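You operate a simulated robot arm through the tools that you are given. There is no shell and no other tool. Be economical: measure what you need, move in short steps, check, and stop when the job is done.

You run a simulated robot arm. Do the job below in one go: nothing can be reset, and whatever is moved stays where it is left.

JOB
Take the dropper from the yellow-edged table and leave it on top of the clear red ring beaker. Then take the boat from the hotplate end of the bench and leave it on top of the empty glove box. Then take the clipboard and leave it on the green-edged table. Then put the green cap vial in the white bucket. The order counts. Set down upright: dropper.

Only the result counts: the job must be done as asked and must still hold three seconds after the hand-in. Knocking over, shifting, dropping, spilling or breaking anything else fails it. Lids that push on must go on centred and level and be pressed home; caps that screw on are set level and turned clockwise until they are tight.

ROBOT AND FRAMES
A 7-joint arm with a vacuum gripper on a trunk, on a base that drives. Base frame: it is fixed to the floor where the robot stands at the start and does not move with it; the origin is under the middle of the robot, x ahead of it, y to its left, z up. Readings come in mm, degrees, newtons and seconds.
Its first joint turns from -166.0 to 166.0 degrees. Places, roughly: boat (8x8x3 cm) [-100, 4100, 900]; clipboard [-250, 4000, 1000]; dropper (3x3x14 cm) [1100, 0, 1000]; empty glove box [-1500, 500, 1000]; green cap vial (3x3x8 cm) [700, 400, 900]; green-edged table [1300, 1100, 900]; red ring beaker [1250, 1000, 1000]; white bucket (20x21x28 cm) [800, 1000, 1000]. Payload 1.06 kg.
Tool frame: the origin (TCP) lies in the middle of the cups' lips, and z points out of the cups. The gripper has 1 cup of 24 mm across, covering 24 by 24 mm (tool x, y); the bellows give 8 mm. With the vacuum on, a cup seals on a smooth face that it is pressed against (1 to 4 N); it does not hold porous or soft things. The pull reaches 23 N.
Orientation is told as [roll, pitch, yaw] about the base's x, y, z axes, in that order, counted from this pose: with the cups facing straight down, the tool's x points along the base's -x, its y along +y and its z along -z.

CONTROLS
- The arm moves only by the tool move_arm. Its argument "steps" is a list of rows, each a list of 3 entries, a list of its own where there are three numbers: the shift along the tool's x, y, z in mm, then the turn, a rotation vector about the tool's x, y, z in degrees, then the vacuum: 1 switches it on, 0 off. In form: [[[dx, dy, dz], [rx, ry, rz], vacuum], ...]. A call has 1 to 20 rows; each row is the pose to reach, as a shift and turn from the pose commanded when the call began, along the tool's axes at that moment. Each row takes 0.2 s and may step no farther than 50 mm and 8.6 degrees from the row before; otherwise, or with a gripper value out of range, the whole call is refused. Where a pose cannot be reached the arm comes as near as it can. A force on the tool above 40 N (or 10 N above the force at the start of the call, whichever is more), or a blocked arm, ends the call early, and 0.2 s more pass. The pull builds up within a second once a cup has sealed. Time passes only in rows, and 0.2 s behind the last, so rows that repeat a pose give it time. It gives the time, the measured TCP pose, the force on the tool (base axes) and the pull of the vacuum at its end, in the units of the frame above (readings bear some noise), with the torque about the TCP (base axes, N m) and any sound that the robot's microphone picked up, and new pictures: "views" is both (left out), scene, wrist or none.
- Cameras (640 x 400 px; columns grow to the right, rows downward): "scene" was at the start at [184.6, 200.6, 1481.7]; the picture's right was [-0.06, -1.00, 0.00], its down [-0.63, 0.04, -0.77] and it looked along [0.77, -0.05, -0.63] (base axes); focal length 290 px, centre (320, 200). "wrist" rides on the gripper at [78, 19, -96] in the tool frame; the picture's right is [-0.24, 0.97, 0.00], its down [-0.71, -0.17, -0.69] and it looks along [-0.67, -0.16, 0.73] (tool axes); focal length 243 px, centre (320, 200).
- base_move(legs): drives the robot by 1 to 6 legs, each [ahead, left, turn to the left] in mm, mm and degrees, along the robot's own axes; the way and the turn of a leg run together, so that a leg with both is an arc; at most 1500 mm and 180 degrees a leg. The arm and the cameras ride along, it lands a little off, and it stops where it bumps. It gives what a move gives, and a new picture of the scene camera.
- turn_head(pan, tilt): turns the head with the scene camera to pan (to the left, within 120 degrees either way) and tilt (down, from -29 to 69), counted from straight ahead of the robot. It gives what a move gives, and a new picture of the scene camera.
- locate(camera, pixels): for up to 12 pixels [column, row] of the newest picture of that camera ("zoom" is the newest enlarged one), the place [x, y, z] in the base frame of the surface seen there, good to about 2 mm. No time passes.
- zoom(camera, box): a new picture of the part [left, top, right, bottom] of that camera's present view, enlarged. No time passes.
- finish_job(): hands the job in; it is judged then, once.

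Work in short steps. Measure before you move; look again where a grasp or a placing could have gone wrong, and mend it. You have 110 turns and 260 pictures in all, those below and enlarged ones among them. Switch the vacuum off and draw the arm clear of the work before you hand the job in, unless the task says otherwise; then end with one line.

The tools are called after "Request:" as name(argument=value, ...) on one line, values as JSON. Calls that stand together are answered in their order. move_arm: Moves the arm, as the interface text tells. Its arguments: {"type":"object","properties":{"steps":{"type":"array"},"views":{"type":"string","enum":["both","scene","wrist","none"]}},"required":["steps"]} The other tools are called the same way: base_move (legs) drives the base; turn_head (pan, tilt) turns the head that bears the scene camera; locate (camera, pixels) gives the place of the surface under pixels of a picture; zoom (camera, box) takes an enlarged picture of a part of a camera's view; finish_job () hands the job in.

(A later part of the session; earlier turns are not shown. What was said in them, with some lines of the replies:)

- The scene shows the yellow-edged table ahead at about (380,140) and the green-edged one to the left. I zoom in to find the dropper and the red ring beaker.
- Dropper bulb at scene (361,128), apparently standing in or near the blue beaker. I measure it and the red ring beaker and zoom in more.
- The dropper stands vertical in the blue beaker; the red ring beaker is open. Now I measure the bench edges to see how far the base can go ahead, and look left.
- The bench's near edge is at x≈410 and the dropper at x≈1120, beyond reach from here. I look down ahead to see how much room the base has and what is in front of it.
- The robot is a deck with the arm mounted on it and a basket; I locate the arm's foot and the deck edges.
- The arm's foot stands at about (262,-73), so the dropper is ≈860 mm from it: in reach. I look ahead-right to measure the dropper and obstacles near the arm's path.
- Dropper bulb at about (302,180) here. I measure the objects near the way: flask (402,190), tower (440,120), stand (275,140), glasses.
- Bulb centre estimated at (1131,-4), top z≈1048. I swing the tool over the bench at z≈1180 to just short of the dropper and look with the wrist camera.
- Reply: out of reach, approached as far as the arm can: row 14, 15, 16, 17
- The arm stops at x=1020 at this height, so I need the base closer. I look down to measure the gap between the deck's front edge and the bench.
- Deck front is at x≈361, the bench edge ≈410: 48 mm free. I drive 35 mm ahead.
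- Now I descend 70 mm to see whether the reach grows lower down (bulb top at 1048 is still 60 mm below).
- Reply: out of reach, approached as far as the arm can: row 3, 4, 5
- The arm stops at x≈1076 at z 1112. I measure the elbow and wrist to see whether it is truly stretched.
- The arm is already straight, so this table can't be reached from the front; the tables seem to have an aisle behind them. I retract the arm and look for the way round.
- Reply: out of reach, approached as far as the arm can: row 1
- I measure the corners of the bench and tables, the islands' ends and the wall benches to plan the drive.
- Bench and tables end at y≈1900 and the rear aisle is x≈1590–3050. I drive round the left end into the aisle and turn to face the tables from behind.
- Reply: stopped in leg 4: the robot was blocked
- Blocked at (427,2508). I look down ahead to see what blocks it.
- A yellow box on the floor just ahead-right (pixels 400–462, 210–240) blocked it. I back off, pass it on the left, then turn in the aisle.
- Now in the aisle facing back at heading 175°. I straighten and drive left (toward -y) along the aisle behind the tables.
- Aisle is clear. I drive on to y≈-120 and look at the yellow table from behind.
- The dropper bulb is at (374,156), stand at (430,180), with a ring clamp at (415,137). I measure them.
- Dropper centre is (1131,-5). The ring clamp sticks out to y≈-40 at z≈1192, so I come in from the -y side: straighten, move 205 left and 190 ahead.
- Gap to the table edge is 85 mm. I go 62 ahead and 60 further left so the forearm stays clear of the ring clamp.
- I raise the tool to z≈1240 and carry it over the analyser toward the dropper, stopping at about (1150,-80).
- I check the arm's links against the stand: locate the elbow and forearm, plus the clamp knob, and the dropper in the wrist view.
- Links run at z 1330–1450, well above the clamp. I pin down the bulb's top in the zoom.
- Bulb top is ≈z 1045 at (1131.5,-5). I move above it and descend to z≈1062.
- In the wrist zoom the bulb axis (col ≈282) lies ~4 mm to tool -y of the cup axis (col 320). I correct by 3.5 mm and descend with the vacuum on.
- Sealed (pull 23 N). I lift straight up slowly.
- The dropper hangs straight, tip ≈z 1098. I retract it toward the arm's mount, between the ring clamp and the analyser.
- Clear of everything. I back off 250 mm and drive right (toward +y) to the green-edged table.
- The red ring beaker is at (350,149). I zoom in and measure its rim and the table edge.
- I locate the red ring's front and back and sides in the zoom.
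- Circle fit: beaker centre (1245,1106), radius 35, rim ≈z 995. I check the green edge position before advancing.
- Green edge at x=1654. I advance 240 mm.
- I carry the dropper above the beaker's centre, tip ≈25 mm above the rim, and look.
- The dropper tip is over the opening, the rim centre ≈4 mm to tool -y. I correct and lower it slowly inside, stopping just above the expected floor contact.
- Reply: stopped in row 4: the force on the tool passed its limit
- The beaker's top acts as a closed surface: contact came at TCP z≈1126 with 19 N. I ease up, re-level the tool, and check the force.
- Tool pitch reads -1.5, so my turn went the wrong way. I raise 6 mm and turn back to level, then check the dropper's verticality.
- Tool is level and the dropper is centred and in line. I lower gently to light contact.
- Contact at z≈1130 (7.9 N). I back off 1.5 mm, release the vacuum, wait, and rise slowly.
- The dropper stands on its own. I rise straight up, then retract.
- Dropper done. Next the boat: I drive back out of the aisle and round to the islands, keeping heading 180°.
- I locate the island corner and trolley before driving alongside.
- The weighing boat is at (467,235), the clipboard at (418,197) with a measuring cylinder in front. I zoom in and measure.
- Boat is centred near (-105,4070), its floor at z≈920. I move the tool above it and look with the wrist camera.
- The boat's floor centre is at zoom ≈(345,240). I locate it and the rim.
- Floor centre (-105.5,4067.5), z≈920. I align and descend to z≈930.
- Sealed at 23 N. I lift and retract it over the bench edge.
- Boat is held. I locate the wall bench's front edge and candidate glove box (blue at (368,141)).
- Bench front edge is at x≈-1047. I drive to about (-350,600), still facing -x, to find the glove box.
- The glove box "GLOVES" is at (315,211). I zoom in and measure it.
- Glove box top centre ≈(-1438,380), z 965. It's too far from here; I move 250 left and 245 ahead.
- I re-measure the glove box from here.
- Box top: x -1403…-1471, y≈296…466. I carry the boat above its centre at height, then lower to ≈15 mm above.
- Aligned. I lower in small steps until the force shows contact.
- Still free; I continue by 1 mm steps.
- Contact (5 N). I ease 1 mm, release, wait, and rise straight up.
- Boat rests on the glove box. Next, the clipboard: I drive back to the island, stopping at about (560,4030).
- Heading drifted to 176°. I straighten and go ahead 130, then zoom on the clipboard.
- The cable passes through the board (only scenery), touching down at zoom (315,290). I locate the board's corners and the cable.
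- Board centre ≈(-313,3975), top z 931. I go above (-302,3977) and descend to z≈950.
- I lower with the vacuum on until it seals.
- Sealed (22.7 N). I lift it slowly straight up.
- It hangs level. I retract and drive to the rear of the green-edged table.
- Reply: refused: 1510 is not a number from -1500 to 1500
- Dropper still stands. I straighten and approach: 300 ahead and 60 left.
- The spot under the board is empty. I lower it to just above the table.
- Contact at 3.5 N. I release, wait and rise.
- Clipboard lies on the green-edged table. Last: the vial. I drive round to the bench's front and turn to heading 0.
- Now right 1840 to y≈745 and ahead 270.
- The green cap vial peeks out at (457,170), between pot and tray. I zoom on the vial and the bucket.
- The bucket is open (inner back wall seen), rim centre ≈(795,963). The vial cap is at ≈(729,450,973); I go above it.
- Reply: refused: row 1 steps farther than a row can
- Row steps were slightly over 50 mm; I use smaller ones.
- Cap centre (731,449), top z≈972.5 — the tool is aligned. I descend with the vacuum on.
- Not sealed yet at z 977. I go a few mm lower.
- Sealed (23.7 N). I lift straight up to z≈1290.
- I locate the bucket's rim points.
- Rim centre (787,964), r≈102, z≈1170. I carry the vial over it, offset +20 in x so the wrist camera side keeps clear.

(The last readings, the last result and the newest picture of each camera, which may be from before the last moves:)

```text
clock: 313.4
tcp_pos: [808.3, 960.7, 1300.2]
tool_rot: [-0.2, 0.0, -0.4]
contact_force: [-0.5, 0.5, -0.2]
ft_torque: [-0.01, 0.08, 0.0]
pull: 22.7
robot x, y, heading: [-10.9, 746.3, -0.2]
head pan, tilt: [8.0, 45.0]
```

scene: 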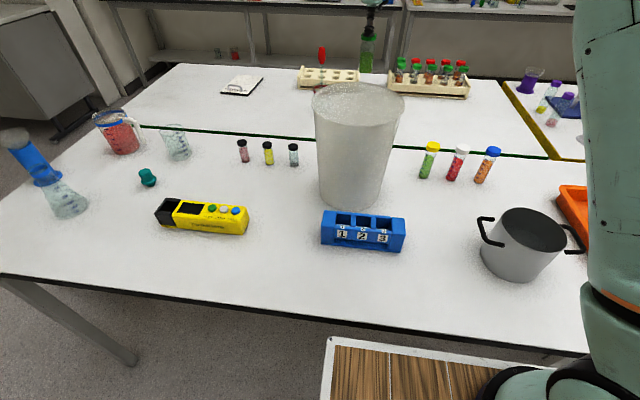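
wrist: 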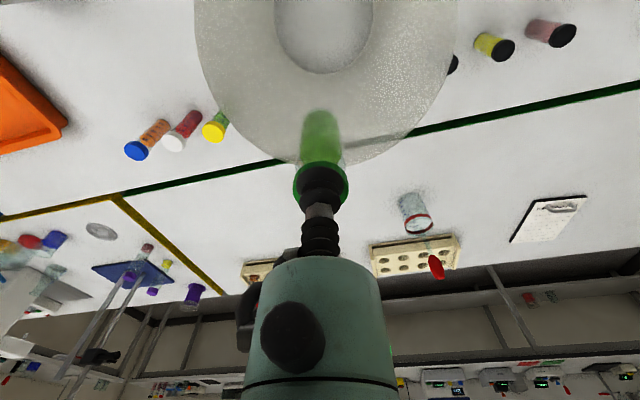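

Centred above the opening. I lower in stages, first to just below the rim.

Request:
move_arm(steps=[[[0, 3, 20], [0, 0, 0], 1], [[0, 3, 40], [0, 0, 0], 1], [[0, 3, 55], [0, 0, 0], 1], [[0, 3, 65], [0, 0, 0], 1], [[0, 3, 75], [0, 0, 0], 1], [[0, 3, 85], [0, 0, 0], 1], [[0, 3, 95], [0, 0, 0], 1], [[0, 3, 95], [0, 0, 0], 1]], views="both")

```text
clock: 315.2
tcp_pos: [809.7, 964.6, 1205.8]
tool_rot: [-0.2, 0.0, -0.4]
contact_force: [-0.3, -0.4, -0.7]
ft_torque: [0.01, 0.02, 0.0]
pull: 22.5
robot x, y, heading: [-12.9, 745.7, -0.3]
head pan, tilt: [8.0, 45.0]
```

scene: 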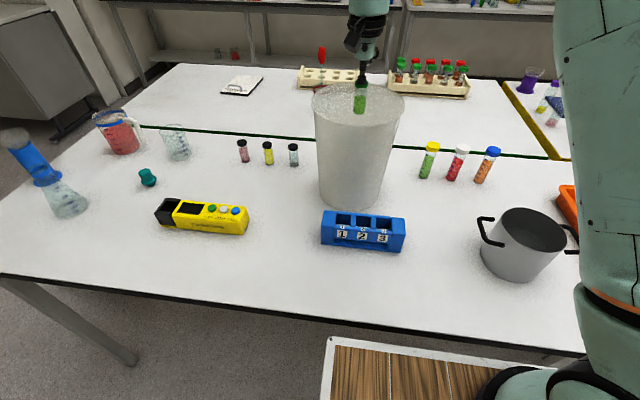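
wrist: 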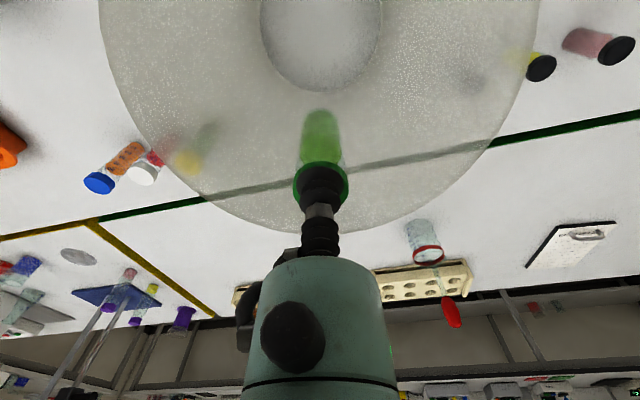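

The vial is inside with no contact. I continue down to z≈1100.

Request:
move_arm(steps=[[[0, 0, 15], [0, 0, 0], 1], [[0, 0, 30], [0, 0, 0], 1], [[0, 0, 45], [0, 0, 0], 1], [[0, 0, 60], [0, 0, 0], 1], [[0, 0, 75], [0, 0, 0], 1], [[0, 0, 90], [0, 0, 0], 1], [[0, 0, 105], [0, 0, 0], 1], [[0, 0, 105], [0, 0, 0], 1]], views="both")

Request:
zoom(camera="scene", box=[290, 50, 430, 220])

```text
clock: 317.0
tcp_pos: [809.5, 964.9, 1099.6]
tool_rot: [-0.3, 0.1, -0.5]
contact_force: [0.0, -0.4, -0.2]
ft_torque: [0.0, 0.04, -0.01]
pull: 22.7
robot x, y, heading: [-10.5, 748.0, -0.1]
head pan, tilt: [8.0, 45.0]
```

scene: 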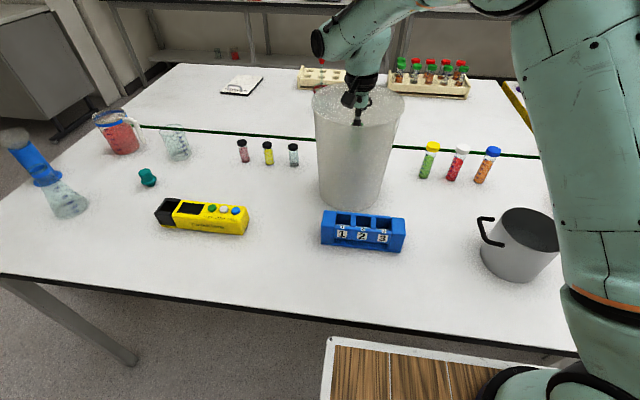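
wrist: 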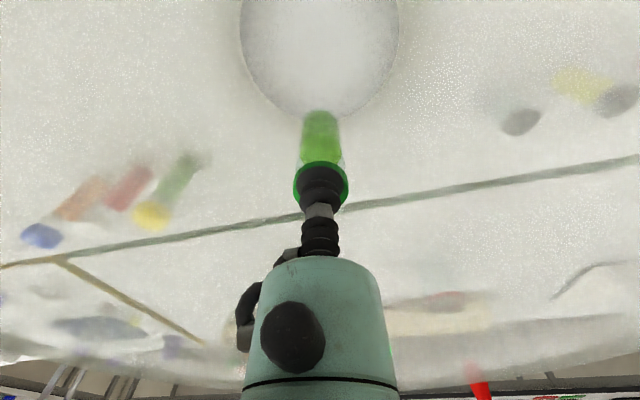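

```text
2.35 times, centred on (360, 135) of scene
```

zoom: 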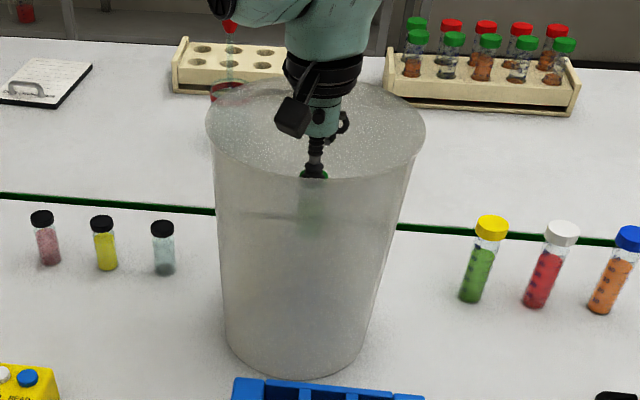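

Still free. I locate the bucket floor and inner walls in the wrist view.

Request:
locate(camera="wrist", pixels=[[320, 50], [320, 90], [260, 60], [380, 60], [320, 20], [285, 105], [360, 100]])

```text
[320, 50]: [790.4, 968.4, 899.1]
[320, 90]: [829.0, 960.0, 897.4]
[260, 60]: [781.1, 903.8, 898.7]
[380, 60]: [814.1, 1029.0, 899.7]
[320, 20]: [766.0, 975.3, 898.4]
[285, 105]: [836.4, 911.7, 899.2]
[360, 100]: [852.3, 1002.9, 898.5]
```

Floor is at z≈899, radius ≈70 round (787,966). I shift +12 mm in x and go down to z≈985.

Request:
move_arm(steps=[[[-6, 0, 10], [0, 0, 0], 1], [[-12, 0, 25], [0, 0, 0], 1], [[-12, 0, 40], [0, 0, 0], 1], [[-12, 0, 55], [0, 0, 0], 1], [[-12, 0, 70], [0, 0, 0], 1], [[-12, 0, 85], [0, 0, 0], 1], [[-12, 0, 97], [0, 0, 0], 1], [[-12, 0, 107], [0, 0, 0], 1], [[-12, 0, 114], [0, 0, 0], 1], [[-12, 0, 114], [0, 0, 0], 1]], views="both")

Request:
zoom(camera="scene", box=[290, 50, 430, 220])

```text
clock: 319.2
tcp_pos: [821.0, 964.7, 987.5]
tool_rot: [-0.2, 0.1, -0.3]
contact_force: [0.0, 0.4, -1.2]
ft_torque: [-0.02, 0.02, 0.02]
pull: 23.2
robot x, y, heading: [-12.9, 746.9, -0.2]
head pan, tilt: [8.0, 45.0]
```

scene: 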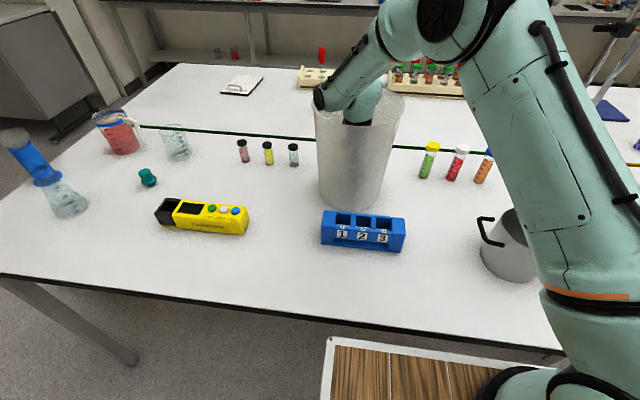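
wrist: 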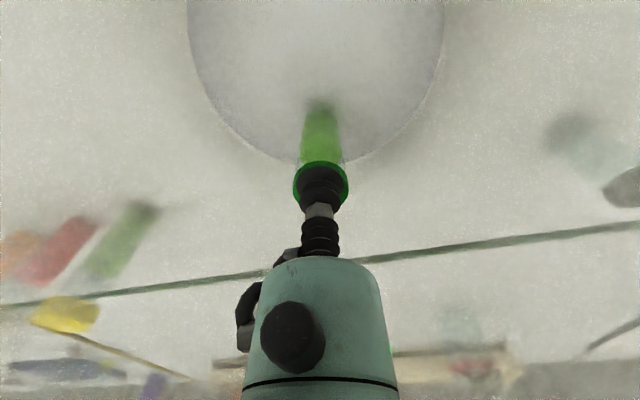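

```text
2.35 times, centred on (360, 135) of scene
```

zoom: 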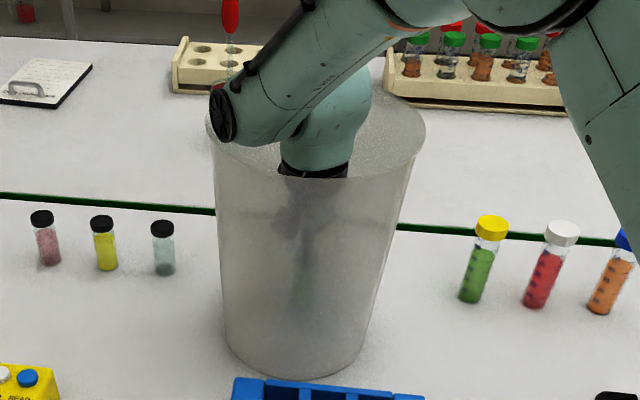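

The wrist joint's end cap at zoom (222,115) comes near the rim; I measure its clearance.

Request:
locate(camera="zoom", pixels=[[222, 115], [225, 138], [250, 138], [270, 140], [216, 145], [225, 150], [290, 120], [300, 165]])

```text
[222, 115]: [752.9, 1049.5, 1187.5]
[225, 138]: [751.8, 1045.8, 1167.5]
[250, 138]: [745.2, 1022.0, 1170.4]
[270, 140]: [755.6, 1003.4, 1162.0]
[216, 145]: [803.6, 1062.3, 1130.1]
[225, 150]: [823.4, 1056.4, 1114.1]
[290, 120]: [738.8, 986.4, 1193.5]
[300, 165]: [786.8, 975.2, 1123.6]
```

Clearance of the cap to the rim is only ≈10 mm, so I shift 12 mm toward -y, then lower gently to the floor.

Request:
move_arm(steps=[[[0, -6, 0], [0, 0, 0], 1], [[0, -12, 0], [0, 0, 0], 1], [[0, -12, 4], [0, 0, 0], 1], [[0, -12, 7], [0, 0, 0], 1], [[0, -12, 9], [0, 0, 0], 1], [[0, -12, 9], [0, 0, 0], 1]], views="none")

```text
clock: 320.6
tcp_pos: [821.0, 952.7, 975.9]
tool_rot: [-0.3, 0.2, -0.4]
contact_force: [-1.3, 1.1, 0.0]
ft_torque: [-0.09, -0.01, 0.01]
pull: 23.2
robot x, y, heading: [-15.9, 747.3, -0.2]
head pan, tilt: [8.0, 45.0]
```

The vial is within a few mm of the floor. I release, wait, and rise straight out.

Request:
move_arm(steps=[[[0, 0, 1.5], [0, 0, 0], 1], [[0, 0, 1.5], [0, 0, 0], 0], [[0, 0, 1.5], [0, 0, 0], 0], [[0, 0, 1.5], [0, 0, 0], 0], [[0, 0, 1.5], [0, 0, 0], 0], [[0, 0, 1.5], [0, 0, 0], 0], [[0, 0, -3], [0, 0, 0], 0], [[0, 0, -10], [0, 0, 0], 0], [[0, 0, -30], [0, 0, 0], 0], [[0, 0, -60], [0, 0, 0], 0], [[0, 0, -100], [0, 0, 0], 0], [[0, 0, -140], [0, 0, 0], 0], [[0, 0, -180], [0, 0, 0], 0], [[0, 0, -220], [0, 0, 0], 0], [[0, 0, -260], [0, 0, 0], 0], [[0, 0, -300], [0, 0, 0], 0], [[0, 0, -320], [0, 0, 0], 0]], views="both")

```text
clock: 324.2
tcp_pos: [823.0, 953.3, 1299.8]
tool_rot: [-0.1, 0.1, -0.4]
contact_force: [0.1, 0.0, 0.6]
ft_torque: [-0.01, 0.01, 0.0]
pull: 0.1
robot x, y, heading: [-9.4, 751.2, -0.2]
head pan, tilt: [8.0, 45.0]
```

scene: 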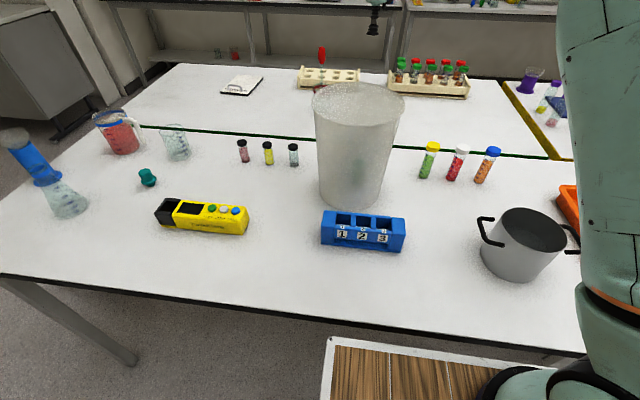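
wrist: 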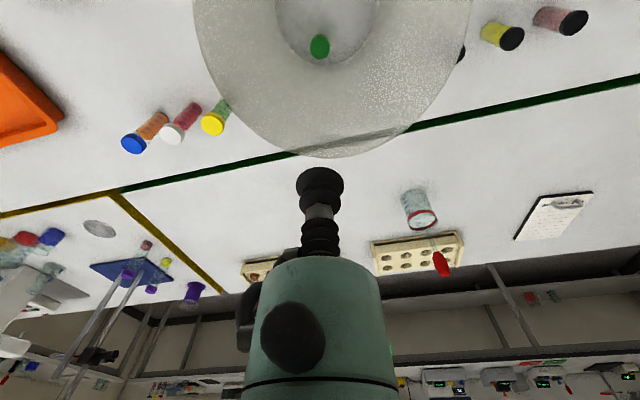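

The vial stands in the bucket (green cap at wrist (320,45)). I draw the arm back toward the robot, clear of the work, and check the dropper and clipboard.

Request:
move_arm(steps=[[[40, -15, 0], [0, 0, 0], 0], [[80, -30, 0], [0, 0, 0], 0], [[120, -45, 0], [0, 0, 0], 0], [[160, -60, 0], [0, 0, 0], 0], [[200, -75, 0], [0, 0, 0], 0], [[240, -90, 0], [0, 0, 0], 0], [[240, -90, 0], [0, 0, 0], 0]], views="none")

Request:
zoom(camera="scene", box=[210, 30, 410, 150])

```text
clock: 325.8
tcp_pos: [580.8, 866.4, 1295.7]
tool_rot: [-0.2, 0.2, -0.3]
contact_force: [0.3, -1.0, 0.0]
ft_torque: [-0.02, 0.03, -0.01]
pull: 0.0
robot x, y, heading: [-12.6, 745.9, -0.1]
head pan, tilt: [8.0, 45.0]
```

```text
3.20 times, centred on (310, 90) of scene
```

zoom: 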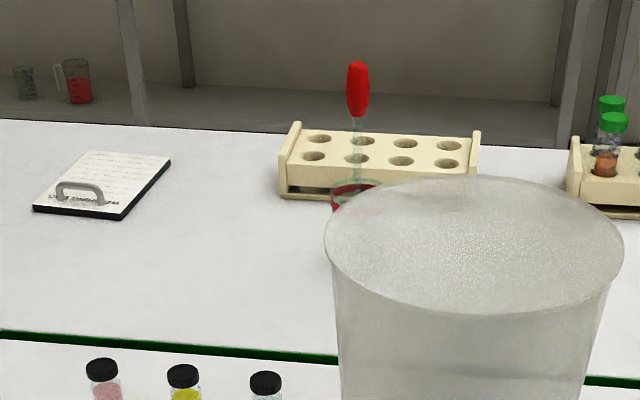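

The dropper stands upright on the beaker, the clipboard lies flat on the green-edged table, and the arm is clear with the vacuum off. I hand in.

Request:
finish_job()

```text
The job is handed in.
```

The job is handed in with all four moves done in the order you gave. The dropper stands upright on the red ring beaker, the boat sits on the glove box, the clipboard lies on the green-edged table, and the green cap vial is in the white bucket. One risk: on the way round, the base stopped against a yellow box on the floor near the end of the green-edged table. I did not measure whether the box shifted.
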